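You operate a simulated robot arm through the tools that you are given. There is no shell and no other tool. Be economical: measure what you need, move in short steps, check, and stop when the job is done.

Carry out the task below with a simulated two-armed robot. There is one attempt and no reset: what you move stays moved.

## Task
Put the grey sleeve with green band on the top of carton with black band. Put the can labelled "plain" from the top of small steel table on the yellow square board and the can that says "berry" on the plate marked march. Take the lime can marked test and put it on the card in teal marked set up. Fetch the tin marked wax and set it on the blue square cover. Put the can labelled "peach" from the top of green drawer unit on the high shelf of green rack and the can labelled "lime" on the high left shelf of grey rack. Fetch the round gauge marked seventy five and stand it on the yellow card marked store. Do these in any order. Set down upright: can, lime can marked test, tin marked wax, round gauge marked seventy five.
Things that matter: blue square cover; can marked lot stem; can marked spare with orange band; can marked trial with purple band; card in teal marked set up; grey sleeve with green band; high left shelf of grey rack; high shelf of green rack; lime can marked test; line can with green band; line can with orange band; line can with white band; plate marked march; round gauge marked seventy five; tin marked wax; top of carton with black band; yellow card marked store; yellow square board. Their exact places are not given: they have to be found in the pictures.

Only the result counts: the job must be done as asked and must still hold three seconds after the hand-in. Knocking over, shifting, dropping, spilling or breaking anything else fails it. Lids that push on must go on centred and level and be pressed home; caps that screw on are set level and turned clockwise until they are tight.

## Robot
Two 7-joint arms with two-finger parallel grippers on one trunk, on a base that drives. Base frame: it is fixed to the floor where the robot stands at the start and does not move with it; the origin is under the middle of the robot, x ahead of it, y to its left, z up; the surface under the hand at the start is at about z = 0.82. Readings come in m, degrees, newtons and seconds.
The left shoulder is at the start at [0.057, 0.182, 1.164], the right one opposite. With the tool pointing down near the work surface each hand reaches from about 0.24 to 0.72 m from the robot's upright axis, wherever it stands, measured 20 degrees to its own side. Places, roughly: blue square cover (15x15x1 cm) [-2, -1.4, 0.9]; can marked lot stem, can marked trial with purple  [-0.25, 0.75, 0.75]; can marked spare with orange band, line can with g [-0.75, -6.75, 0.75]; card in teal marked set up [-2, -1, 0.75]; grey sleeve with green band (6x6x20 cm) [0.5, -0.1, 0.9]; high left shelf of grey rack [0, -6.8, 1.3]; high shelf of green rack [0.8, -2.9, 1.3]; lime can marked test [-2, -1.25, 1]; plate marked march [0.25, 1, 0.75]; round gauge marked seventy five [-2.25, -5.25, 1]; tin marked wax [-2, -1.25, 1]; top of carton with black band [0.6, -4.1, 1.1]; yellow card marked store [-2.25, -5, 0.75]; yellow square board (15x15x1 cm) [-0.1, 0.9, 0.7]. Payload 3.91 kg a hand.
The TCP of each hand is the grasp point between the finger pads, 0.03 m short of the fingertips. In the tool frame z runs along the fingers and y along their closing line. Largest opening 0.11 m; finger width 0.02, thickness 0.01; the body of the gripper, 0.048 by 0.112 m, starts 0.055 m behind the TCP.
Orientation is that of the tool frame in the base frame, as a unit quaternion [w, x, y, z]. With the fingers straight down and closing along the base's y, the tool's x points along the base's -x, its y along +y and its z along -z.

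## Interface
- The arms move only by the tool drive_tool. It takes "left_plan", "right_plan" or both (then of equal length, played together; a hand with none holds still); each is a list that holds one entry, the list of rows, each a list of 7 numbers: the shift along the tool's x, y, z in m, then the turn, a rotation vector about the tool's x, y, z in degrees, then the finger opening in m, from 0 to 0.11. In form: [[[tx, ty, tz, ax, ay, az, jaw], ...]]. A call has 1 to 12 rows; each row shifts and turns the commanded pose from where the row before left it, along the tool's axes as they then stand. A row lasts 0.2 s, in which the tool goes at most 0.05 m and 8.6 degrees; a call with a longer step from one row to the next is refused whole, and so is a gripper value outside its range. A pose out of reach is approached as far as the arm can. The call stops where the force on the tool passes 40 N (or 10 N more than at its start, if that is more) or the arm is blocked; 0.2 s more then pass. Each finger travels about 0.072 m/s and halts on what it meets, pressing with about 37 N; the grip force reading is that of the motor and also rises with nothing between the fingers. The clock runs only during rows and for 0.2 s after the last one: add rows that do not move to give the fingers time. It gives the time, the measured TCP pose, the force on the tool (base axes), the opening and the grip force at its end, in the units of the frame above (readings bear some noise), with the torque about the TCP (base axes, N m) and any sound that the robot's microphone picked up.
- Cameras (640 x 400 px; columns grow to the right, rows downward): "scene" is now at [0.1642, 0.0622, 1.3471]; the picture's right is [0.73, -0.68, 0.00], its down [-0.48, -0.51, -0.71] and it looks along [0.49, 0.52, -0.70] (base axes); focal length 214 px, centre (320, 200). "left" rides on the left gripper at [0.073, -0.017, -0.103] in its tool frame; the picture's right is [0.23, 0.97, 0.00], its down [-0.76, 0.18, -0.62] and it looks along [-0.61, 0.14, 0.78] (tool axes); focal length 222 px, centre (320, 200). "right" rides on the right gripper at [0.072, 0.017, -0.103] in its tool frame; the picture's right is [-0.23, 0.97, 0.00], its down [-0.76, -0.18, -0.62] and it looks along [-0.61, -0.14, 0.78] (tool axes); focal length 222 px, centre (320, 200).
- get_image(camera): a new picture of that camera. No time passes.
- slide_trunk(by): slides the trunk up (or, below 0, down) by that many m; the arms and the scene camera ride with it, the base frame stays. It gives what a move gives, with no picture.
- roll_base(legs): drives the robot by 1 to 6 legs, each [ahead, left, turn to the left] in m, m and degrees, along the robot's own axes; the way and the turn of a leg run together, so that a leg with both is an arc; at most 1.5 m and 180 degrees a leg. The arms and the cameras ride along, it lands a little off, and it stops where it bumps. It gives what a move gives.
- turn_head(pan, tilt): turns the head with the scene camera to pan (to the left, within 80 degrees either way) and tilt (down, from -29 to 69), counted from straight ahead of the robot. It gives what a move gives.
- pixel_to_xyz(camera, pixels): there is no depth. For up to 12 entries [column, row, z] of the newest picture of that camera ("zoom" is the newest enlarged one), the place [x, y] in the base frame at which the ray of that pixel passes the height z, good to about 0.002 m, but the place of the scene camera against the robot may be out by one fixed shift of up to 0.012 m in any direction. No time passes.
- close_up(camera, box): a new picture of the part [left, top, right, bottom] of that camera's present view, enlarged. No time passes.
- sign_off(): hands the job in; it is judged then, once.

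Work in short steps. Measure before you move; look again where a grasp or a placing could have gone wrong, and mend it. You have 322 turns and 216 pictures in all, those below and enlarged ones among them. Open the grippers and draw the arms clear of the work before you hand the job in, unless the task says otherwise.

The tools are called after "Emit:" as a command line: name --argument value ..., lists and objects as JSON in quotes. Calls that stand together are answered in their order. drive_tool: Moves the arms, as the interface text tells. Its arguments: {"type":"object","properties":{"left_plan":{"type":"array"},"right_plan":{"type":"array"}},"required":[]} The other tools are called the same way: slide_trunk (by) slides the trunk up or down; roll_base (legs) drives the base; turn_head (pan, tilt) turns the head that bears the scene camera; get_image (camera) takes a picture; pixel_to_xyz (camera, pixels) gives the place at which the rays of pixels pass given heights; close_up (camera, box) takes an enlarged picture of a part of a camera's view; sign_off () hands the job in.

At the start:

```text
time: 0.0
left_ee_pos: [0.417, 0.4299, 1.053]
left_orientation: [0.0, -0.001, 1.0, -0.001]
left_ft_force: [-0.1, 0.2, -0.6]
left_torque: [-0.01, 0.0, 0.0]
left_grip_width: 0.11
left_grasp_force: 0.0
right_ee_pos: [0.3617, 0.0497, 1.1303]
right_orientation: [0.0, -0.001, 1.0, 0.0]
right_ft_force: [-0.2, 0.5, -0.2]
right_torque: [0.01, 0.01, -0.01]
right_grip_width: 0.1102
right_grasp_force: 0.0
trunk travel left (down, up): [-0.425, 0.089]
robot x, y, heading: [0.0011, -0.001, -0.2]
head pan, tilt: [46.8, 44.5]
```

scene: 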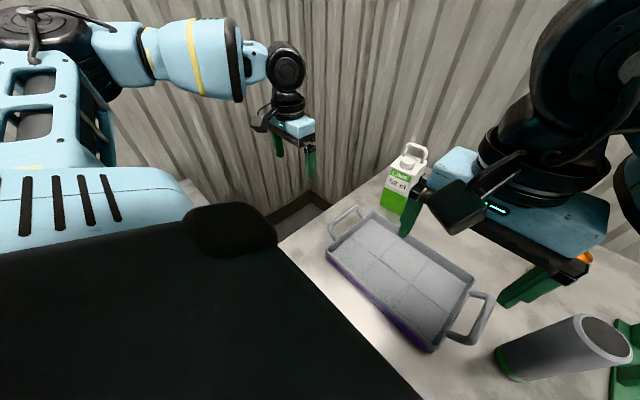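
right: 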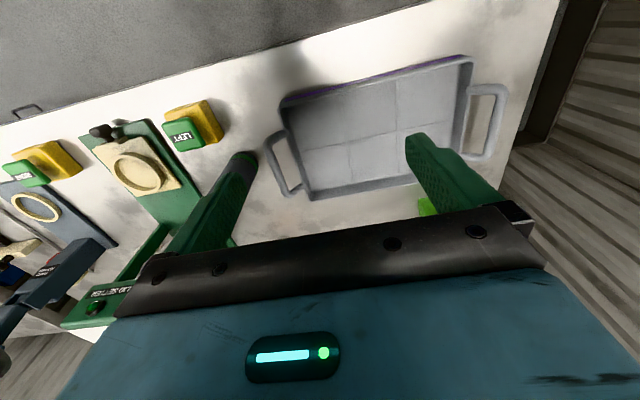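
left: 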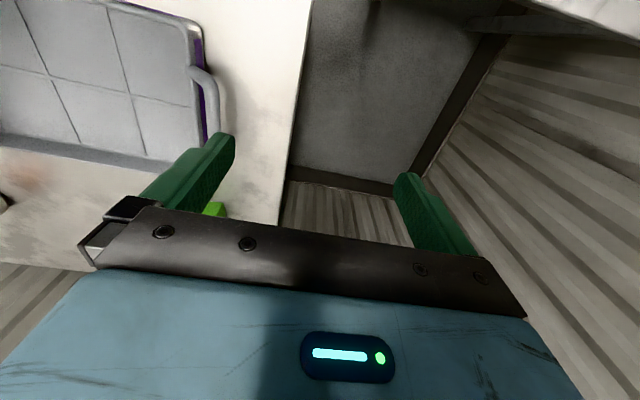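

The scene view shows the sleeve at the lower right (560,350) on the table ahead. I'll look around with the head to map the room.

Emit:
turn_head --pan 0 --tilt 45

Emit:
get_image --camera "scene"

Emit:
turn_head --pan 80 --tilt 30

Emit:
get_image --camera "scene"

Emit:
turn_head --pan -80 --tilt 20

Emit:
get_image --camera "scene"

```text
time: 1.1
left_ee_pos: [0.4159, 0.4296, 1.053]
left_orientation: [0.001, 0.0, 1.0, 0.0]
left_ft_force: [0.6, -0.1, 0.1]
left_torque: [0.0, 0.02, 0.0]
left_grip_width: 0.11
left_grasp_force: 0.0
right_ee_pos: [0.3627, 0.0508, 1.1316]
right_orientation: [0.0, 0.0, 1.0, 0.0]
right_ft_force: [-0.5, 0.5, 0.2]
right_torque: [0.0, 0.02, -0.02]
right_grip_width: 0.1101
right_grasp_force: 0.1
trunk travel left (down, up): [-0.425, 0.089]
robot x, y, heading: [-0.0022, -0.0011, -0.3]
head pan, tilt: [0.0, 45.0]
```

```text
212 pictures are left
```

scene: 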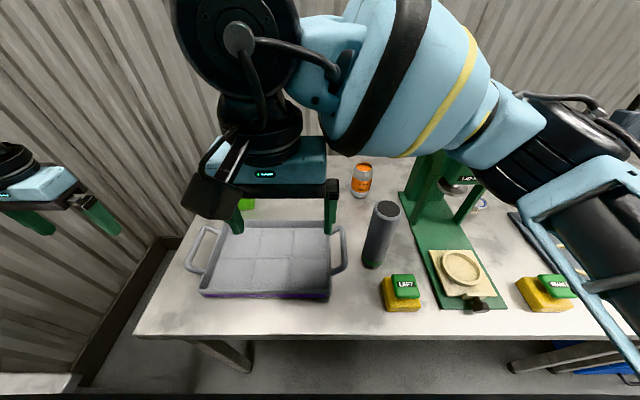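

```text
time: 2.7
left_ee_pos: [0.417, 0.4289, 1.0525]
left_orientation: [0.0, -0.001, 1.0, 0.0]
left_ft_force: [-0.3, 0.0, -0.9]
left_torque: [0.02, 0.01, 0.0]
left_grip_width: 0.11
left_grasp_force: 0.0
right_ee_pos: [0.362, 0.0512, 1.131]
right_orientation: [-0.001, -0.001, 1.0, 0.0]
right_ft_force: [0.3, 0.7, 0.8]
right_torque: [-0.01, 0.0, -0.01]
right_grip_width: 0.1098
right_grasp_force: 0.2
trunk travel left (down, up): [-0.425, 0.089]
robot x, y, heading: [0.0017, 0.0012, 0.1]
head pan, tilt: [80.0, 30.0]
```

```text
211 pictures are left
```

scene: 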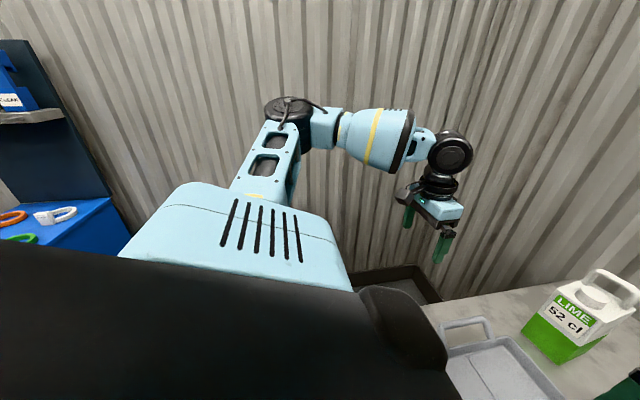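

```text
time: 5.1
left_ee_pos: [0.4156, 0.4286, 1.0532]
left_orientation: [0.0, -0.002, 1.0, 0.0]
left_ft_force: [0.5, -0.1, 0.6]
left_torque: [0.01, 0.02, -0.01]
left_grip_width: 0.11
left_grasp_force: 0.2
right_ee_pos: [0.3622, 0.0502, 1.1314]
right_orientation: [0.0, 0.0, 1.0, 0.0]
right_ft_force: [-0.2, 0.1, -0.2]
right_torque: [0.02, 0.01, 0.01]
right_grip_width: 0.1101
right_grasp_force: 0.1
trunk travel left (down, up): [-0.425, 0.089]
robot x, y, heading: [0.0034, -0.0014, -0.2]
head pan, tilt: [-80.0, 20.0]
```

```text
210 pictures are left
```

scene: 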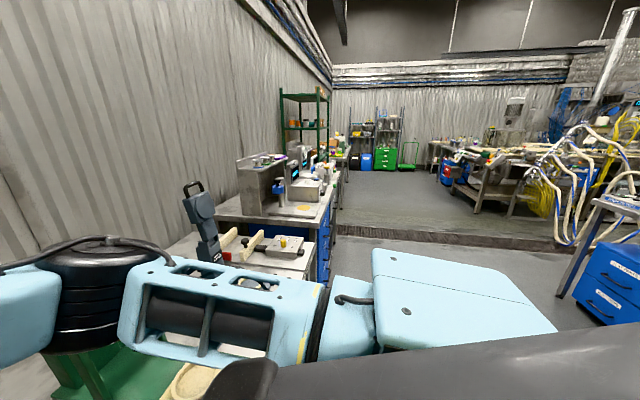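

Cans near (-0.25,0.75) must be left-behind; I'll look at left-down to measure the wall and free floor before turning.

Emit:
turn_head --pan 80 --tilt 60

Emit:
get_image --camera "scene"

Emit:
pixel_to_xyz --camera "scene" --pixels '[[400, 100, 0.0], [420, 130, 0.0], [500, 200, 0.82]]'

```text
time: 7.6
left_ee_pos: [0.4165, 0.43, 1.0524]
left_orientation: [-0.001, -0.001, 1.0, 0.001]
left_ft_force: [0.5, 0.1, 0.2]
left_torque: [0.04, 0.01, -0.03]
left_grip_width: 0.11
left_grasp_force: 0.0
right_ee_pos: [0.3625, 0.0513, 1.1311]
right_orientation: [0.0, 0.001, 1.0, -0.001]
right_ft_force: [-0.9, -0.5, -0.2]
right_torque: [-0.04, -0.01, 0.0]
right_grip_width: 0.11
right_grasp_force: 0.0
trunk travel left (down, up): [-0.425, 0.089]
robot x, y, heading: [-0.0009, 0.0013, -0.0]
head pan, tilt: [80.0, 60.0]
```

```text
209 pictures are left
```

scene: 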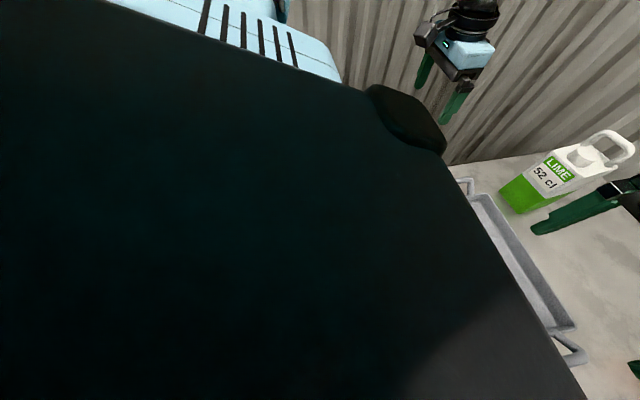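

```text
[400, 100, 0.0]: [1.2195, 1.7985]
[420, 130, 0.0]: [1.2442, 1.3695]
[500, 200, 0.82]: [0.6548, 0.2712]
```

Body hides the floor; a shallower tilt is better to measure the baseboard.

Emit:
turn_head --pan 70 --tilt 20

Emit:
get_image --camera "scene"

Emit:
pixel_to_xyz --camera "scene" --pixels '[[330, 300, 0.0], [370, 310, 0.0], [345, 320, 0.0], [380, 280, 0.0], [440, 300, 0.0], [450, 340, 0.82]]'

```text
time: 8.7
left_ee_pos: [0.416, 0.4297, 1.0526]
left_orientation: [0.0, -0.001, 1.0, 0.0]
left_ft_force: [0.1, -0.2, 0.6]
left_torque: [-0.01, 0.0, -0.04]
left_grip_width: 0.1101
left_grasp_force: 0.0
right_ee_pos: [0.3632, 0.0503, 1.131]
right_orientation: [0.0, 0.0, 1.0, 0.0]
right_ft_force: [0.3, 0.3, -0.2]
right_torque: [0.02, -0.02, 0.02]
right_grip_width: 0.1101
right_grasp_force: 0.1
trunk travel left (down, up): [-0.425, 0.089]
robot x, y, heading: [-0.002, 0.0029, -0.0]
head pan, tilt: [70.0, 20.0]
```

```text
208 pictures are left
```

scene: 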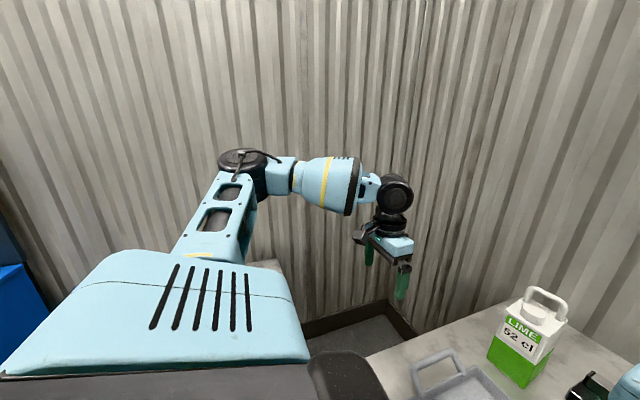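

```text
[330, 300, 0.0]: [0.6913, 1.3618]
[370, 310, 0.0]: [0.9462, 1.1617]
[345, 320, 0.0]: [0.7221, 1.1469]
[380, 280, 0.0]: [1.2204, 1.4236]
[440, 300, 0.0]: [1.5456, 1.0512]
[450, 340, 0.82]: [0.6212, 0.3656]
```

The left wall is at y≈1.3 and a pale surface shows behind the left arm at (265,265). I'll pull the left hand in and turn left by 35° to look.

Emit:
drive_tool --left_plan '[[[0.03, -0.03, -0.03, 0, 0, 0, 0.11], [0.03, -0.03, -0.03, 0, 0, 0, 0.11], [0.03, -0.03, -0.03, 0, 0, 0, 0.11], [0.03, -0.03, 0, 0, 0, 0, 0.11]]]'

Emit:
roll_base --legs '[[0, 0, 40]]'

Emit:
turn_head --pan 70 --tilt 30

Emit:
get_image --camera "scene"

```text
refused: row 1 steps farther than a row can; nothing moved
```

```text
time: 10.9
left_ee_pos: [0.0405, 0.5982, 1.0531]
left_orientation: [0.0, -0.344, 0.939, 0.0]
left_ft_force: [-0.1, -0.1, -0.2]
left_torque: [-0.03, -0.02, 0.04]
left_grip_width: 0.1102
left_grasp_force: 0.1
right_ee_pos: [0.2443, 0.2726, 1.1309]
right_orientation: [0.0, -0.344, 0.939, 0.0]
right_ft_force: [-0.4, 0.5, 0.3]
right_torque: [-0.04, -0.02, 0.0]
right_grip_width: 0.1101
right_grasp_force: 0.0
trunk travel left (down, up): [-0.425, 0.089]
robot x, y, heading: [-0.0011, 0.0028, 40.2]
head pan, tilt: [70.0, 20.0]
```

```text
time: 11.7
left_ee_pos: [0.0411, 0.597, 1.0523]
left_orientation: [0.0, -0.343, 0.939, 0.0]
left_ft_force: [0.0, 0.4, -0.8]
left_torque: [0.02, 0.02, 0.0]
left_grip_width: 0.1101
left_grasp_force: 0.2
right_ee_pos: [0.2444, 0.2724, 1.1311]
right_orientation: [0.0, -0.343, 0.939, -0.001]
right_ft_force: [-0.2, 0.4, 0.5]
right_torque: [0.01, -0.01, 0.0]
right_grip_width: 0.11
right_grasp_force: 0.0
trunk travel left (down, up): [-0.425, 0.089]
robot x, y, heading: [-0.0003, 0.002, 39.9]
head pan, tilt: [70.0, 30.0]
```

```text
207 pictures are left
```

scene: 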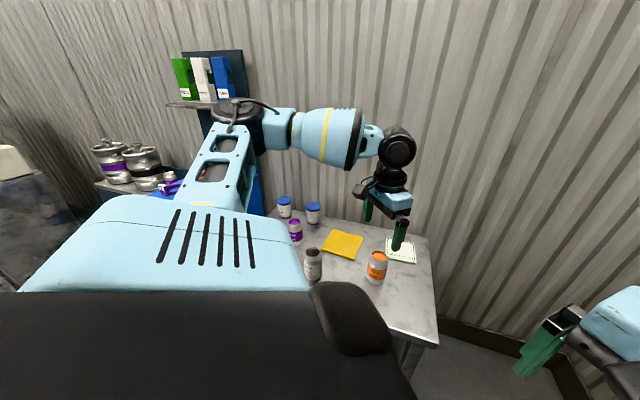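

The steel table with cans is visible, with the cupboard further behind-left. I retract the left hand, then turn to face the table.

Emit:
drive_tool --left_plan '[[[0.03, -0.03, -0.02, 0, 0, 0, 0.11], [0.03, -0.03, -0.02, 0, 0, 0, 0.11], [0.03, -0.03, -0.02, 0, 0, 0, 0.11], [0.03, -0.03, -0.02, 0, 0, 0, 0.11]]]'

Emit:
roll_base --legs '[[0, 0, 50]]'

Emit:
turn_head --pan 0 --tilt 40

Emit:
get_image --camera "scene"

```text
time: 12.7
left_ee_pos: [0.0272, 0.4274, 1.1339]
left_orientation: [0.0, -0.345, 0.939, 0.0]
left_ft_force: [0.0, 0.5, 0.3]
left_torque: [0.01, 0.02, 0.01]
left_grip_width: 0.11
left_grasp_force: 0.0
right_ee_pos: [0.2443, 0.2708, 1.132]
right_orientation: [-0.001, -0.343, 0.939, 0.001]
right_ft_force: [0.5, -1.3, 0.3]
right_torque: [0.03, 0.0, 0.01]
right_grip_width: 0.1101
right_grasp_force: 0.0
trunk travel left (down, up): [-0.425, 0.089]
robot x, y, heading: [-0.0006, -0.0021, 40.1]
head pan, tilt: [70.0, 30.0]
```

```text
time: 15.3
left_ee_pos: [-0.311, 0.2961, 1.134]
left_orientation: [0.0, 0.709, -0.705, 0.0]
left_ft_force: [0.0, -0.4, -0.8]
left_torque: [-0.02, 0.02, 0.01]
left_grip_width: 0.1102
left_grasp_force: 0.1
right_ee_pos: [-0.052, 0.3618, 1.1318]
right_orientation: [0.0, 0.708, -0.707, 0.0]
right_ft_force: [-0.2, 0.6, -0.5]
right_torque: [0.04, 0.03, 0.01]
right_grip_width: 0.1098
right_grasp_force: 0.1
trunk travel left (down, up): [-0.425, 0.089]
robot x, y, heading: [-0.0015, -0.0031, 90.3]
head pan, tilt: [70.0, 30.0]
```

```text
time: 16.7
left_ee_pos: [-0.3107, 0.2968, 1.1339]
left_orientation: [0.0, 0.709, -0.705, 0.0]
left_ft_force: [-0.1, 0.1, 0.7]
left_torque: [-0.02, -0.03, -0.03]
left_grip_width: 0.1099
left_grasp_force: 0.1
right_ee_pos: [-0.0514, 0.3621, 1.1322]
right_orientation: [0.0, 0.708, -0.707, 0.001]
right_ft_force: [-0.8, 0.4, 0.5]
right_torque: [0.01, 0.02, 0.04]
right_grip_width: 0.1099
right_grasp_force: 0.0
trunk travel left (down, up): [-0.425, 0.089]
robot x, y, heading: [-0.0012, 0.0021, 90.0]
head pan, tilt: [0.0, 40.0]
```

```text
206 pictures are left
```

scene: 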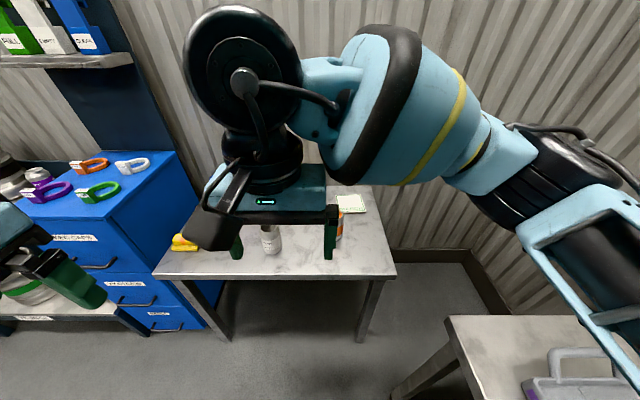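

The right arm blocks the view; I slide it to the robot's right.

Emit:
drive_tool --right_plan '[[[0, -0.045, 0, 0, 0, 0, 0.11], [0, -0.045, 0, 0, 0, 0, 0.11], [0, -0.045, 0, 0, 0, 0, 0.11], [0, -0.045, 0, 0, 0, 0, 0.11], [0, -0.045, 0, 0, 0, 0, 0.11], [0, -0.045, 0, 0, 0, 0, 0.11], [0, -0.045, 0, 0, 0, 0, 0.11]]]'

Emit:
turn_head --pan 0 --tilt 35

Emit:
close_up --camera "scene" --box '[140, 120, 420, 295]'

```text
time: 18.3
left_ee_pos: [-0.3094, 0.2966, 1.1338]
left_orientation: [0.0, 0.708, -0.706, -0.001]
left_ft_force: [0.0, -0.3, 0.3]
left_torque: [0.03, 0.0, 0.02]
left_grip_width: 0.1101
left_grasp_force: 0.0
right_ee_pos: [0.266, 0.3617, 1.1311]
right_orientation: [0.0, 0.708, -0.706, -0.001]
right_ft_force: [0.0, 0.2, 0.6]
right_torque: [0.01, 0.02, 0.02]
right_grip_width: 0.1103
right_grasp_force: 0.0
trunk travel left (down, up): [-0.425, 0.089]
robot x, y, heading: [0.0005, 0.0021, 90.3]
head pan, tilt: [0.0, 40.0]
```

```text
time: 19.0
left_ee_pos: [-0.3103, 0.2965, 1.133]
left_orientation: [0.0, 0.708, -0.706, 0.0]
left_ft_force: [0.7, 0.6, 0.4]
left_torque: [0.0, -0.02, -0.02]
left_grip_width: 0.1101
left_grasp_force: 0.0
right_ee_pos: [0.2645, 0.3633, 1.1316]
right_orientation: [0.0, 0.707, -0.707, -0.001]
right_ft_force: [-1.0, 0.4, -0.3]
right_torque: [-0.01, -0.03, 0.0]
right_grip_width: 0.1101
right_grasp_force: 0.1
trunk travel left (down, up): [-0.425, 0.089]
robot x, y, heading: [-0.0004, 0.0024, 89.7]
head pan, tilt: [0.0, 35.0]
```

```text
2.29 times, centred on (280, 208) of scene
```

zoom: 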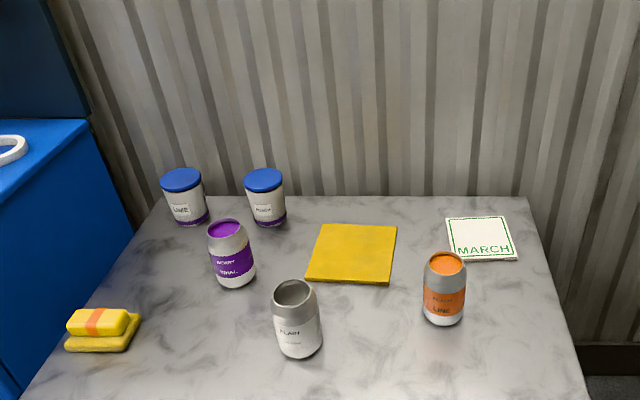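

I'll read the labels by zooming in tightly.

Emit:
close_up --camera "scene" --box '[225, 205, 285, 280]'

Emit:
close_up --camera "scene" --box '[310, 215, 358, 270]'

Emit:
pixel_to_xyz --camera "scene" --pixels '[[217, 178, 0.72]]'

```text
5.33 times, centred on (255, 242) of scene
```

zoom: 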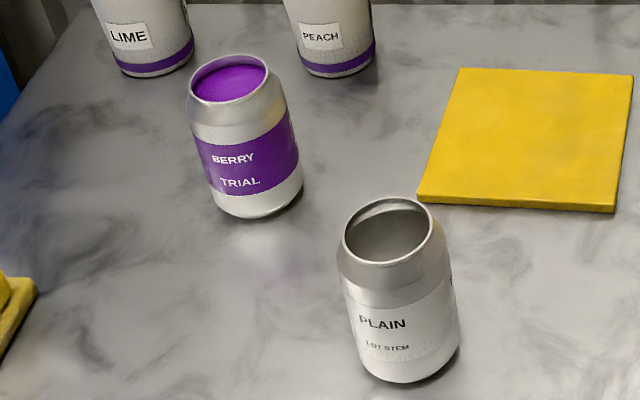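

```text
7.27 times, centred on (334, 242) of scene
```

zoom: 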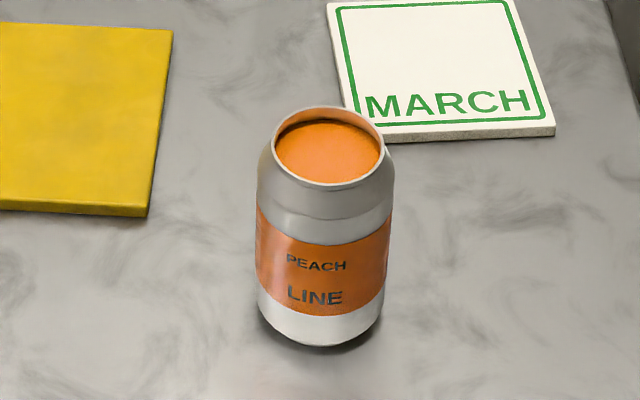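

```text
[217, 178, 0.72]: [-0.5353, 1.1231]
```

I get exact geometry by measuring the yellow board (15 cm) in the zoom at several heights, to get table height.

Emit:
close_up --camera "scene" --box '[210, 180, 370, 280]'

Emit:
pixel_to_xyz --camera "zoom" --pixels '[[320, 200, 0.7], [320, 200, 0.8]]'

```text
4.00 times, centred on (290, 230) of scene
```

zoom: 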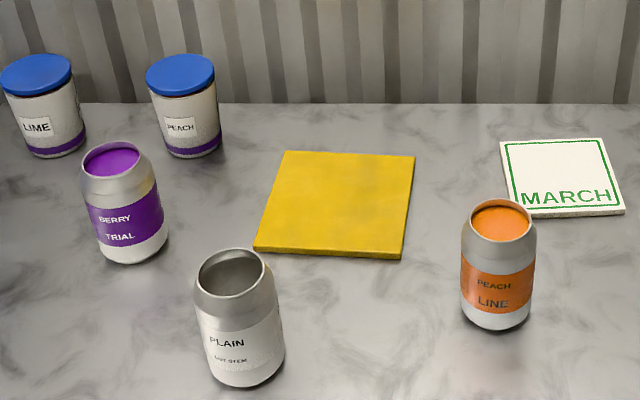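

```text
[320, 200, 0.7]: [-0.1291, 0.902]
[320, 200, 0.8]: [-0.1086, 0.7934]
```

Emit:
pixel_to_xyz --camera "zoom" --pixels '[[286, 152, 0.7], [415, 157, 0.7], [402, 253, 0.7], [255, 245, 0.7], [499, 142, 0.7], [603, 139, 0.7], [623, 210, 0.7], [516, 213, 0.7], [265, 376, 0.69], [210, 375, 0.69], [140, 260, 0.69], [135, 262, 0.69]]'

```text
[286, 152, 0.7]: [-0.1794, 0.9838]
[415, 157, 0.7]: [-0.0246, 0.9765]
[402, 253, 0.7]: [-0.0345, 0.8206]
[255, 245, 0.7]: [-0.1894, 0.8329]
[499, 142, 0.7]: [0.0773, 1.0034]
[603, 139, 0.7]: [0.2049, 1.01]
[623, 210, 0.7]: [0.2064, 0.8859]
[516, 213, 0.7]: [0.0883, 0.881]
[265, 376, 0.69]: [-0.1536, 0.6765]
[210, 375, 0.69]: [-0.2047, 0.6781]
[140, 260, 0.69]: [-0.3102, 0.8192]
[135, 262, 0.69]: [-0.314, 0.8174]
```

Sides come out 0.1545 at z=0.70, so the board top is z≈0.719 and table ≈0.71. Now I locate can rims and bases.

Emit:
pixel_to_xyz --camera "zoom" --pixels '[[233, 272, 0.81], [233, 272, 0.83], [245, 386, 0.71], [111, 159, 0.81], [111, 159, 0.83], [133, 263, 0.71], [500, 220, 0.81], [500, 220, 0.83], [499, 330, 0.71], [195, 275, 0.81], [271, 270, 0.81], [335, 206, 0.719]]'

```text
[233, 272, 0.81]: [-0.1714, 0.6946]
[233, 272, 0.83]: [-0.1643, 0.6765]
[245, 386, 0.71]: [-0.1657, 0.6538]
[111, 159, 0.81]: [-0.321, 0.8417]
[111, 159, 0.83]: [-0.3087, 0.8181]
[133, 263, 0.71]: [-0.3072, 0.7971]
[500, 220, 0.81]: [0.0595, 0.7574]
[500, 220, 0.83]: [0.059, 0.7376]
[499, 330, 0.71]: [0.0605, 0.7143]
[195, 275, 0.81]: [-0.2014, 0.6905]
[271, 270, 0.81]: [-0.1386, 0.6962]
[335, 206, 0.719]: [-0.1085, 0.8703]
```

Table ≈0.71, cans ≈0.11 tall: plain ≈(-0.167,0.684), berry ≈(-0.31,0.826), board ≈(-0.104,0.882). I drive closer by 0.2 m, lower the trunk, and look with the left wrist.

Emit:
roll_base --legs '[[0.18, 0, 0]]'

Emit:
slide_trunk --by -0.1

Emit:
get_image --camera "left"

Emit:
get_image --camera "scene"

```text
time: 20.5
left_ee_pos: [-0.3103, 0.4772, 1.134]
left_orientation: [0.0, 0.709, -0.705, -0.001]
left_ft_force: [0.4, -0.4, 0.6]
left_torque: [-0.03, 0.0, 0.02]
left_grip_width: 0.1101
left_grasp_force: 0.0
right_ee_pos: [0.2641, 0.5425, 1.132]
right_orientation: [0.0, 0.708, -0.706, 0.0]
right_ft_force: [0.1, 1.0, 0.1]
right_torque: [-0.03, 0.0, -0.03]
right_grip_width: 0.1098
right_grasp_force: 0.0
trunk travel left (down, up): [-0.425, 0.089]
robot x, y, heading: [-0.0008, 0.1776, 90.2]
head pan, tilt: [0.0, 35.0]
```

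```text
time: 21.8
left_ee_pos: [-0.3103, 0.4769, 1.0337]
left_orientation: [-0.001, 0.708, -0.706, 0.0]
left_ft_force: [0.7, -0.9, -1.0]
left_torque: [0.0, 0.0, -0.04]
left_grip_width: 0.11
left_grasp_force: 0.1
right_ee_pos: [0.2649, 0.5425, 1.033]
right_orientation: [-0.002, 0.707, -0.707, 0.0]
right_ft_force: [1.3, 0.1, -0.2]
right_torque: [-0.02, -0.01, 0.0]
right_grip_width: 0.11
right_grasp_force: 0.0
trunk travel left (down, up): [-0.325, 0.189]
robot x, y, heading: [0.002, 0.1814, 90.1]
head pan, tilt: [0.0, 35.0]
```

```text
201 pictures are left
```

left: 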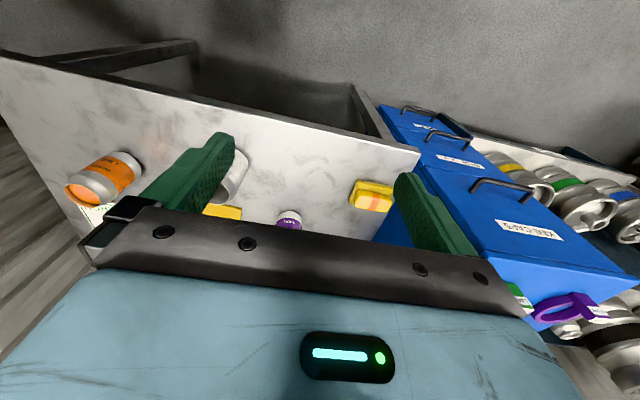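

```text
200 pictures are left
```

scene: 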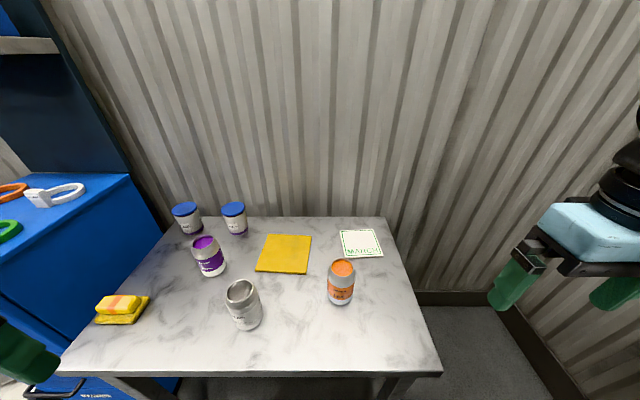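

Now measure the rims in this closer picture (plain (243,291), berry (206,244), orange (342,267)) and the board/plate corners.

Emit:
pixel_to_xyz --camera "scene" --pixels '[[243, 291, 0.82], [206, 244, 0.82], [342, 267, 0.82], [266, 233, 0.719], [312, 236, 0.719], [306, 273, 0.719], [256, 270, 0.719], [340, 230, 0.719], [374, 229, 0.719], [383, 256, 0.719], [347, 258, 0.719], [247, 330, 0.71]]'

Emit:
drive_tool --left_plan '[[[-0.0345, -0.0238, 0.0223, 0, 0, 0, 0.11], [-0.0345, -0.0238, 0.0223, 0, 0, 0, 0.11], [-0.0345, -0.0238, 0.0223, 0, 0, 0, 0.11], [-0.0345, -0.0238, 0.0223, 0, 0, 0, 0.11], [-0.0345, -0.0238, 0.0223, 0, 0, 0, 0.11], [-0.0345, -0.0238, 0.0223, 0, 0, 0, 0.11], [0, 0, 0, 0, 0, 0, 0.11]]]'

Emit:
get_image --camera "left"

```text
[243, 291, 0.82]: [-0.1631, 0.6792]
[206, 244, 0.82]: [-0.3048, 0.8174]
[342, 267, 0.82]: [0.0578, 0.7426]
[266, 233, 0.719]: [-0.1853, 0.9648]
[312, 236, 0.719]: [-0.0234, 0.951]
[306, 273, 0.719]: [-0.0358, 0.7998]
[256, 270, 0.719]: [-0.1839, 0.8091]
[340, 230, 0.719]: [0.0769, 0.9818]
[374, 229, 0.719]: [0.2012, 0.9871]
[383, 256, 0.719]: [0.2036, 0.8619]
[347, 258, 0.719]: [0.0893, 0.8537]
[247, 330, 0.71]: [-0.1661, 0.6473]
```

```text
time: 23.4
left_ee_pos: [-0.1699, 0.6822, 0.902]
left_orientation: [0.0, 0.709, -0.705, -0.001]
left_ft_force: [-0.7, 0.1, -0.2]
left_torque: [0.02, 0.0, 0.04]
left_grip_width: 0.1099
left_grasp_force: 0.1
right_ee_pos: [0.2645, 0.5415, 1.0323]
right_orientation: [0.0, 0.708, -0.707, -0.001]
right_ft_force: [-0.5, 0.5, -0.1]
right_torque: [0.01, -0.02, -0.01]
right_grip_width: 0.11
right_grasp_force: 0.0
trunk travel left (down, up): [-0.325, 0.189]
robot x, y, heading: [-0.0024, 0.1811, 90.2]
head pan, tilt: [0.0, 35.0]
```

```text
199 pictures are left
```

left: 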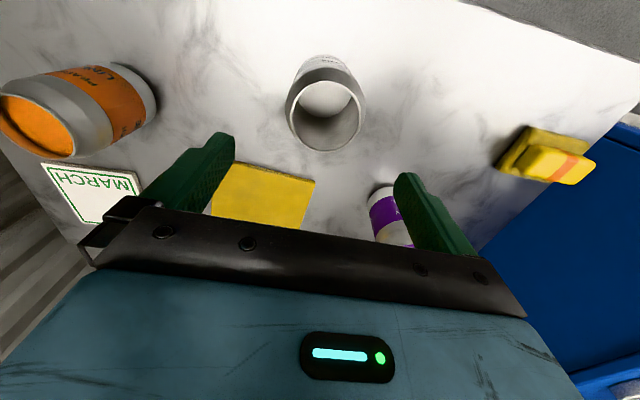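

Rim appears at (325,117) in the wrist view; triangulate.

Emit:
pixel_to_xyz --camera "left" --pixels '[[325, 117, 0.82], [325, 117, 0.83], [325, 117, 0.81], [216, 165, 0.719], [315, 181, 0.719], [382, 208, 0.82], [325, 56, 0.71]]'

```text
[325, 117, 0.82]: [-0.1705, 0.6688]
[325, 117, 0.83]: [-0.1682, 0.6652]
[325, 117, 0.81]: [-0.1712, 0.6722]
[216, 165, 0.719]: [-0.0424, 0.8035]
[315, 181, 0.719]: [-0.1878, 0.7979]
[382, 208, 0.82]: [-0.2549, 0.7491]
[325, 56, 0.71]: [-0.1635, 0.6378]
```

Wrist camera puts the can at (-0.170,0.670). I shift 12 mm toward the robot, descend to TCP z≈0.785 and close.

Emit:
drive_tool --left_plan '[[[0.012, 0, 0.04, 0, 0, 0, 0.11], [0, 0, 0.04, 0, 0, 0, 0.11], [0, 0, 0.037, 0, 0, 0, 0.11], [0, 0, 0, 0, 0, 0, 0.08], [0, 0, 0, 0, 0, 0, 0.05], [0, 0, 0, 0, 0, 0, 0.05], [0, 0, 0, 0, 0, 0, 0.05]]]'

Emit:
get_image --camera "left"

```text
time: 25.0
left_ee_pos: [-0.1692, 0.6706, 0.7839]
left_orientation: [0.0, 0.709, -0.706, 0.0]
left_ft_force: [0.1, 0.2, -0.5]
left_torque: [0.02, 0.01, -0.04]
left_grip_width: 0.0643
left_grasp_force: 37.4
right_ee_pos: [0.2641, 0.5424, 1.0321]
right_orientation: [0.0, 0.708, -0.706, 0.0]
right_ft_force: [-0.4, -1.0, 0.6]
right_torque: [-0.02, -0.01, 0.01]
right_grip_width: 0.1101
right_grasp_force: 0.0
trunk travel left (down, up): [-0.325, 0.189]
robot x, y, heading: [-0.0035, 0.1822, 90.2]
head pan, tilt: [0.0, 35.0]
```

```text
198 pictures are left
```

left: 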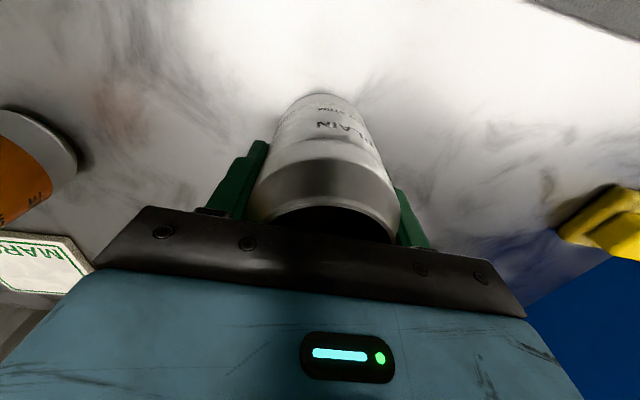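

Gripped (0.064 m). Lift 6 cm and move over the board centre.

Emit:
drive_tool --left_plan '[[[0, 0, -0.03, 0, 0, 0, 0.05], [0, 0, -0.03, 0, 0, 0, 0.05], [-0.041, -0.0114, 0, 0, 0, 0, 0.05], [-0.041, -0.0114, 0, 0, 0, 0, 0.05], [-0.041, -0.0114, 0, 0, 0, 0, 0.05], [-0.041, -0.0114, 0, 0, 0, 0, 0.05], [-0.041, -0.0114, 0, 0, 0, 0, 0.05], [0, 0, 0, 0, 0, 0, 0.05]]]'

Emit:
get_image --camera "left"

Emit:
get_image --camera "scene"

```text
time: 26.8
left_ee_pos: [-0.1974, 0.7672, 0.8308]
left_orientation: [0.0, 0.708, -0.706, 0.0]
left_ft_force: [0.1, -0.6, 0.1]
left_torque: [-0.01, -0.03, 0.0]
left_grip_width: 0.0643
left_grasp_force: 37.6
left hand out of reach, approached as far as the arm can: row 4, 5, 6, 7
right_ee_pos: [0.2644, 0.5423, 1.0327]
right_orientation: [0.0, 0.708, -0.706, 0.0]
right_ft_force: [-0.4, 0.7, 0.5]
right_torque: [-0.03, -0.02, -0.02]
right_grip_width: 0.1097
right_grasp_force: 0.1
trunk travel left (down, up): [-0.325, 0.189]
robot x, y, heading: [-0.0027, 0.181, 89.8]
head pan, tilt: [0.0, 35.0]
```

```text
197 pictures are left
```

left: 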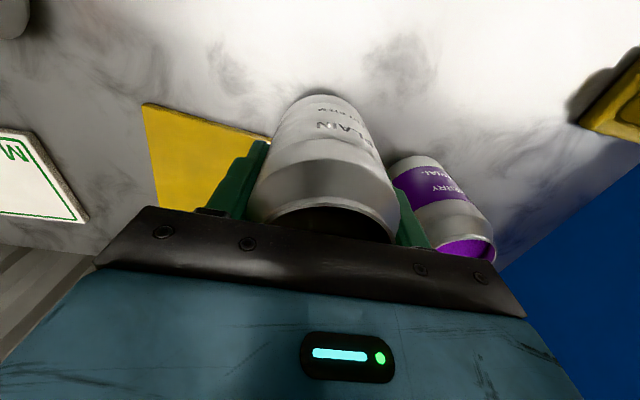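

```text
196 pictures are left
```

scene: 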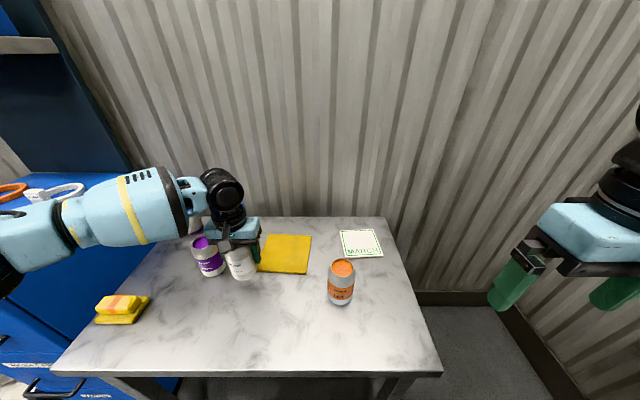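

Out of reach; I draw the hand back first, and check the table's front edge position for how far the base may advance.

Emit:
drive_tool --left_plan '[[[0.03, 0, -0.01, 0, 0, 0, 0.05], [0.03, 0, -0.01, 0, 0, 0, 0.05], [0.03, 0, 0, 0, 0, 0, 0.05], [0, 0, 0, 0, 0, 0, 0.05]]]'

Emit:
pixel_to_xyz --camera "scene" --pixels '[[60, 368, 0.71], [440, 370, 0.71], [400, 380, 0.3], [395, 218, 0.71], [180, 218, 0.71]]'

```text
time: 27.8
left_ee_pos: [-0.1994, 0.6766, 0.8509]
left_orientation: [0.001, 0.709, -0.706, 0.0]
left_ft_force: [0.5, -0.4, 0.0]
left_torque: [-0.01, 0.03, -0.01]
left_grip_width: 0.0643
left_grasp_force: 37.3
right_ee_pos: [0.2652, 0.5427, 1.0322]
right_orientation: [0.0, 0.708, -0.706, 0.0]
right_ft_force: [-0.6, 0.7, 0.2]
right_torque: [0.02, -0.02, 0.0]
right_grip_width: 0.1099
right_grasp_force: 0.0
trunk travel left (down, up): [-0.325, 0.189]
robot x, y, heading: [-0.0016, 0.1753, 89.8]
head pan, tilt: [0.0, 35.0]
```

```text
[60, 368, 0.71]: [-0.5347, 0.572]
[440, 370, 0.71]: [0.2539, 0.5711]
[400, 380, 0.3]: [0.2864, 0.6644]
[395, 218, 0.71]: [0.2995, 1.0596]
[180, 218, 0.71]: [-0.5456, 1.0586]
```

The base can advance a bit (edge y≈0.57). I'll go ahead 8 cm and turn right 12° so the board lies in the left hand's sweet spot.

Emit:
roll_base --legs '[[0.08, 0, 0], [0, 0, -12]]'

Emit:
get_image --camera "left"

Emit:
get_image --camera "scene"

```text
time: 29.6
left_ee_pos: [-0.0905, 0.7864, 0.8515]
left_orientation: [0.0, -0.631, 0.776, 0.0]
left_ft_force: [0.6, 0.5, 0.6]
left_torque: [0.01, 0.02, -0.01]
left_grip_width: 0.0644
left_grasp_force: 37.5
right_ee_pos: [0.3344, 0.5604, 1.0321]
right_orientation: [0.001, -0.632, 0.775, 0.001]
right_ft_force: [0.2, 0.2, 0.3]
right_torque: [-0.01, -0.01, 0.0]
right_grip_width: 0.1099
right_grasp_force: 0.0
trunk travel left (down, up): [-0.325, 0.189]
robot x, y, heading: [-0.0009, 0.2621, 78.4]
head pan, tilt: [0.0, 35.0]
```

```text
195 pictures are left
```

left: 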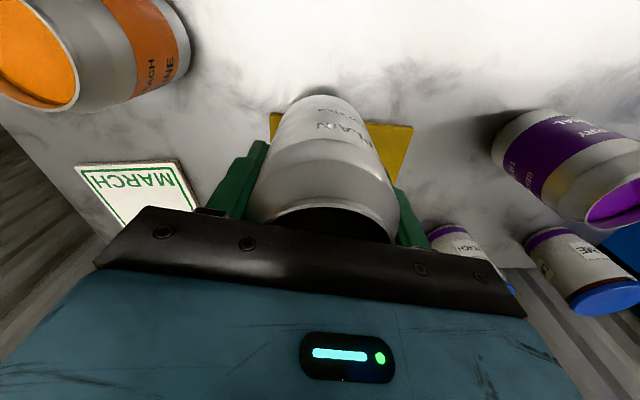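

```text
194 pictures are left
```

scene: 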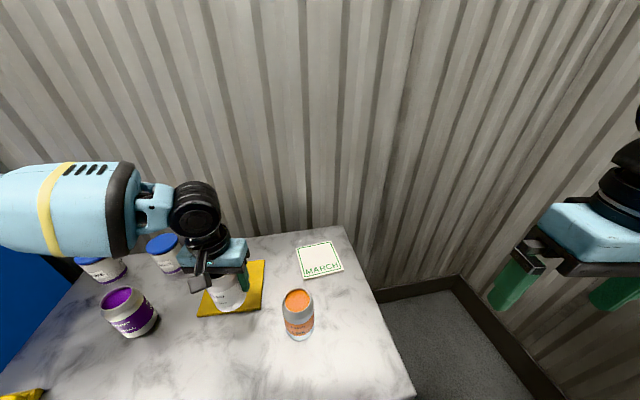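

Verify the board's near corners (272,113), (413,127) in the wrist view.

Emit:
pixel_to_xyz --camera "left" --pixels '[[272, 113, 0.719], [413, 127, 0.719], [80, 167, 0.719], [177, 162, 0.719], [605, 190, 0.82], [545, 111, 0.71]]'

Emit:
drive_tool --left_plan '[[[-0.0415, 0.02, 0, 0, 0, 0, 0.05], [-0.0415, 0.02, 0, 0, 0, 0, 0.05], [0, 0, 0, 0, 0, 0, 0.05]]]'

Emit:
get_image --camera "left"

```text
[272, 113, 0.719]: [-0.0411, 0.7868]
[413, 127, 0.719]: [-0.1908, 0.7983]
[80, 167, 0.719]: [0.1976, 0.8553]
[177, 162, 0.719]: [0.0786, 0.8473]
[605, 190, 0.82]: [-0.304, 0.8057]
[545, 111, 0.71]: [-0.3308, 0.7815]
```

```text
time: 30.4
left_ee_pos: [-0.1143, 0.8777, 0.8503]
left_orientation: [0.0, -0.63, 0.776, -0.001]
left_ft_force: [0.3, -0.5, -0.5]
left_torque: [0.05, -0.01, 0.06]
left_grip_width: 0.0645
left_grasp_force: 36.9
right_ee_pos: [0.3339, 0.5609, 1.0323]
right_orientation: [0.0, -0.63, 0.776, 0.0]
right_ft_force: [-0.7, -0.2, -0.2]
right_torque: [-0.02, -0.02, 0.0]
right_grip_width: 0.1099
right_grasp_force: 0.0
trunk travel left (down, up): [-0.325, 0.189]
robot x, y, heading: [-0.0029, 0.258, 78.3]
head pan, tilt: [0.0, 35.0]
```

```text
193 pictures are left
```

left: 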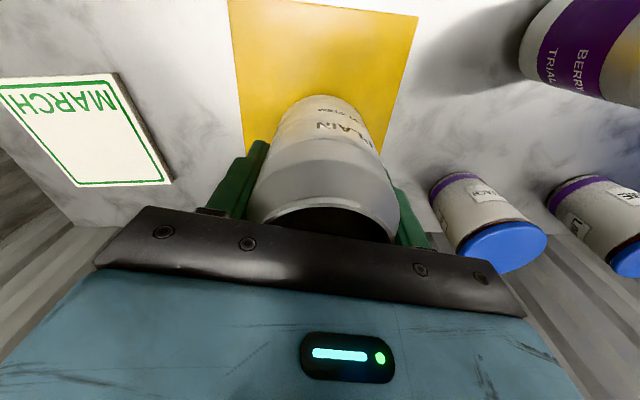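

Well over the board. Lower to TCP ≈0.792, open, and check.

Emit:
drive_tool --left_plan '[[[0, 0, 0.03, 0, 0, 0, 0.05], [0, 0, 0.02, 0, 0, 0, 0.05], [0, 0, 0.006, 0, 0, 0, 0.05], [0, 0, 0.003, 0, 0, 0, 0.05], [0, 0, 0, 0, 0, 0, 0.05], [0, 0, 0, 0, 0, 0, 0.07], [0, 0, 0, 0, 0, 0, 0.09], [0, 0, 0, 0, 0, 0, 0.11], [0, 0, 0, 0, 0, 0, 0.11]]]'

Emit:
get_image --camera "left"

```text
time: 32.5
left_ee_pos: [-0.1137, 0.8755, 0.7908]
left_orientation: [0.0, -0.63, 0.776, 0.0]
left_ft_force: [-0.3, -0.8, -0.6]
left_torque: [-0.01, 0.02, -0.01]
left_grip_width: 0.1102
left_grasp_force: 0.0
right_ee_pos: [0.3341, 0.5596, 1.0325]
right_orientation: [0.0, -0.631, 0.776, 0.001]
right_ft_force: [-0.9, -0.9, 0.3]
right_torque: [0.01, 0.03, 0.01]
right_grip_width: 0.1102
right_grasp_force: 0.0
trunk travel left (down, up): [-0.325, 0.189]
robot x, y, heading: [-0.0014, 0.2589, 78.2]
head pan, tilt: [0.0, 35.0]
```

```text
192 pictures are left
```

left: 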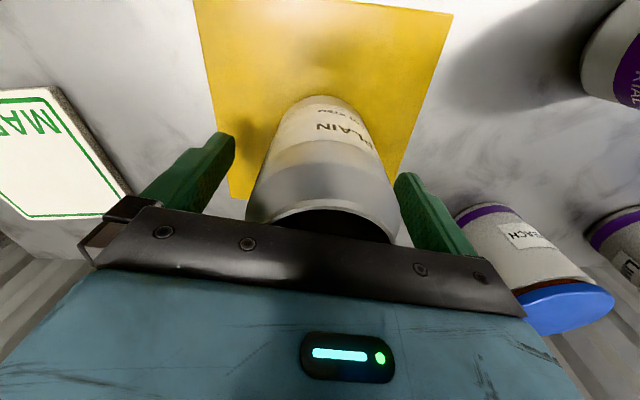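

Plain stands on the board. Raise 11 cm and turn the base back left 12° toward the berry can.

Emit:
drive_tool --left_plan '[[[0, 0, -0.04, 0, 0, 0, 0.11], [0, 0, -0.04, 0, 0, 0, 0.11], [0, 0, -0.04, 0, 0, 0, 0.11], [0, 0, 0, 0, 0, 0, 0.11]]]'

Emit:
roll_base --legs '[[0, 0, 12]]'

Emit:
get_image --camera "left"

```text
time: 33.5
left_ee_pos: [-0.1135, 0.8747, 0.9124]
left_orientation: [0.0, -0.631, 0.776, 0.0]
left_ft_force: [-0.2, -0.3, -0.6]
left_torque: [0.02, -0.03, -0.02]
left_grip_width: 0.1099
left_grasp_force: 0.1
right_ee_pos: [0.3339, 0.5602, 1.0311]
right_orientation: [0.0, -0.631, 0.776, -0.001]
right_ft_force: [0.7, -0.2, -0.2]
right_torque: [-0.02, 0.04, 0.01]
right_grip_width: 0.1099
right_grasp_force: 0.0
trunk travel left (down, up): [-0.325, 0.189]
robot x, y, heading: [0.0008, 0.2592, 78.0]
head pan, tilt: [0.0, 35.0]
```

```text
time: 34.6
left_ee_pos: [-0.2382, 0.8397, 0.9124]
left_orientation: [0.0, 0.708, -0.706, 0.0]
left_ft_force: [-0.4, 0.4, -0.1]
left_torque: [0.02, 0.0, 0.01]
left_grip_width: 0.1098
left_grasp_force: 0.0
right_ee_pos: [0.2641, 0.6226, 1.0319]
right_orientation: [0.0, 0.708, -0.707, 0.0]
right_ft_force: [0.9, -0.7, -0.6]
right_torque: [-0.02, -0.02, 0.02]
right_grip_width: 0.1101
right_grasp_force: 0.0
trunk travel left (down, up): [-0.325, 0.189]
robot x, y, heading: [0.0014, 0.2593, 90.0]
head pan, tilt: [0.0, 35.0]
```

```text
191 pictures are left
```

left: 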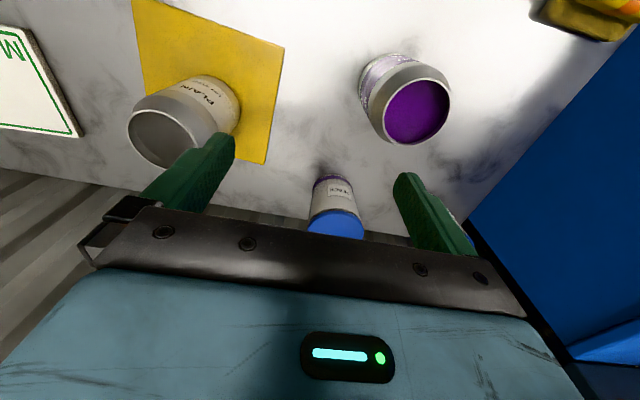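

Berry rim centre at (417,106) in the wrist view; measure it and the jars near it.

Emit:
pixel_to_xyz --camera "left" --pixels '[[417, 106, 0.82], [335, 222, 0.82], [180, 125, 0.829]]'

```text
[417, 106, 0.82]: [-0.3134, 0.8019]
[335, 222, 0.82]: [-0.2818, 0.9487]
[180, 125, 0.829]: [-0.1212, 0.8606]
```

Move to (-0.313,0.802), descend to 0.785 and grip.

Emit:
drive_tool --left_plan '[[[0.019, 0.0375, 0, 0, 0, 0, 0.11], [0.019, 0.0375, 0, 0, 0, 0, 0.11], [0, 0, 0.03, 0, 0, 0, 0.11], [0, 0, 0, 0, 0, 0, 0.11]]]'

Emit:
get_image --camera "left"

```text
time: 35.6
left_ee_pos: [-0.3129, 0.8013, 0.8822]
left_orientation: [0.0, 0.708, -0.707, -0.002]
left_ft_force: [1.0, 0.5, -0.5]
left_torque: [0.01, 0.01, 0.04]
left_grip_width: 0.11
left_grasp_force: 0.1
right_ee_pos: [0.2641, 0.622, 1.0312]
right_orientation: [0.0, 0.707, -0.707, 0.0]
right_ft_force: [-0.2, -0.1, -0.3]
right_torque: [0.0, 0.0, -0.01]
right_grip_width: 0.11
right_grasp_force: 0.0
trunk travel left (down, up): [-0.325, 0.189]
robot x, y, heading: [-0.002, 0.2624, 90.2]
head pan, tilt: [0.0, 35.0]
```

```text
190 pictures are left
```

left: 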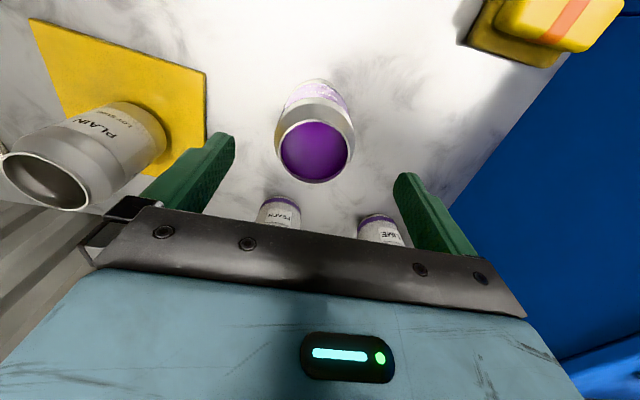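

Centered between the fingers; check the rim position once more.

Emit:
pixel_to_xyz --camera "left" --pixels '[[316, 150, 0.82]]'

```text
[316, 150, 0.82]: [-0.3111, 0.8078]
```

Emit:
drive_tool --left_plan '[[[-0.005, -0.002, 0.035, 0, 0, 0, 0.11], [0, 0, 0.035, 0, 0, 0, 0.11], [0, 0, 0.027, 0, 0, 0, 0.11], [0, 0, 0, 0, 0, 0, 0.08], [0, 0, 0, 0, 0, 0, 0.05], [0, 0, 0, 0, 0, 0, 0.05], [0, 0, 0, 0, 0, 0, 0.05], [0, 0, -0.03, 0, 0, 0, 0.05], [0, 0, -0.04, 0, 0, 0, 0.05], [0, 0, -0.04, 0, 0, 0, 0.05], [0, 0, -0.02, 0, 0, 0, 0.05], [0, 0, 0, 0, 0, 0, 0.05]]]'

Emit:
get_image --camera "left"

```text
time: 38.2
left_ee_pos: [-0.312, 0.8068, 0.9167]
left_orientation: [-0.001, 0.709, -0.705, 0.0]
left_ft_force: [-0.1, -0.3, -3.4]
left_torque: [-0.01, -0.04, -0.01]
left_grip_width: 0.0646
left_grasp_force: 37.2
right_ee_pos: [0.2639, 0.6224, 1.0315]
right_orientation: [-0.001, 0.708, -0.706, 0.0]
right_ft_force: [0.2, -0.3, 0.4]
right_torque: [0.01, -0.03, 0.0]
right_grip_width: 0.1102
right_grasp_force: 0.1
trunk travel left (down, up): [-0.325, 0.189]
robot x, y, heading: [-0.0019, 0.2624, 90.1]
head pan, tilt: [0.0, 35.0]
```

```text
189 pictures are left
```

left: 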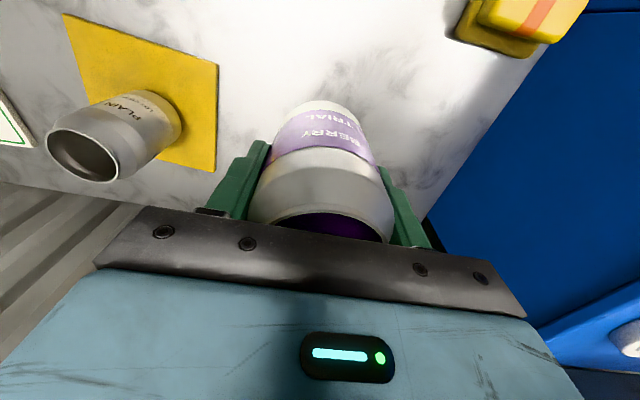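

Berry held. Raise both hands, then turn the base right 32° so the March plate comes into the left hand's sweet spot.

Emit:
drive_tool --left_plan '[[[0, 0, -0.03, 0, 0, 0, 0.05], [0, 0, -0.03, 0, 0, 0, 0.05], [0, 0, 0, 0, 0, 0, 0.05]]]' --right_plan '[[[0, 0, -0.05, 0, 0, 0, 0.11], [0, 0, -0.05, 0, 0, 0, 0.11], [0, 0, 0, 0, 0, 0, 0.11]]]'

Emit:
roll_base --legs '[[0, 0, -32]]'

Emit:
get_image --camera "left"

```text
time: 39.0
left_ee_pos: [-0.3115, 0.8072, 0.9756]
left_orientation: [-0.001, 0.708, -0.706, 0.001]
left_ft_force: [0.3, -0.2, -3.5]
left_torque: [-0.01, 0.0, 0.01]
left_grip_width: 0.0646
left_grasp_force: 36.8
right_ee_pos: [0.2638, 0.6227, 1.1322]
right_orientation: [0.001, 0.708, -0.707, 0.001]
right_ft_force: [0.5, 0.8, -0.1]
right_torque: [0.01, 0.0, 0.02]
right_grip_width: 0.1098
right_grasp_force: 0.0
trunk travel left (down, up): [-0.325, 0.189]
robot x, y, heading: [-0.0004, 0.2562, 90.0]
head pan, tilt: [0.0, 35.0]
```

```text
time: 41.0
left_ee_pos: [0.0238, 0.8874, 0.9755]
left_orientation: [0.001, -0.487, 0.873, 0.0]
left_ft_force: [0.4, -0.3, -3.6]
left_torque: [0.0, 0.0, 0.03]
left_grip_width: 0.0645
left_grasp_force: 36.7
right_ee_pos: [0.4148, 0.4293, 1.1307]
right_orientation: [0.0, -0.487, 0.873, 0.001]
right_ft_force: [-0.4, -0.9, -0.5]
right_torque: [-0.03, 0.0, -0.01]
right_grip_width: 0.11
right_grasp_force: 0.0
trunk travel left (down, up): [-0.325, 0.189]
robot x, y, heading: [0.0015, 0.2588, 58.1]
head pan, tilt: [0.0, 35.0]
```

```text
188 pictures are left
```

left: 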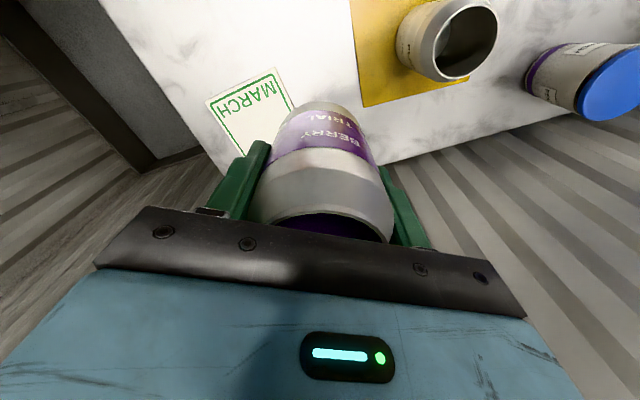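

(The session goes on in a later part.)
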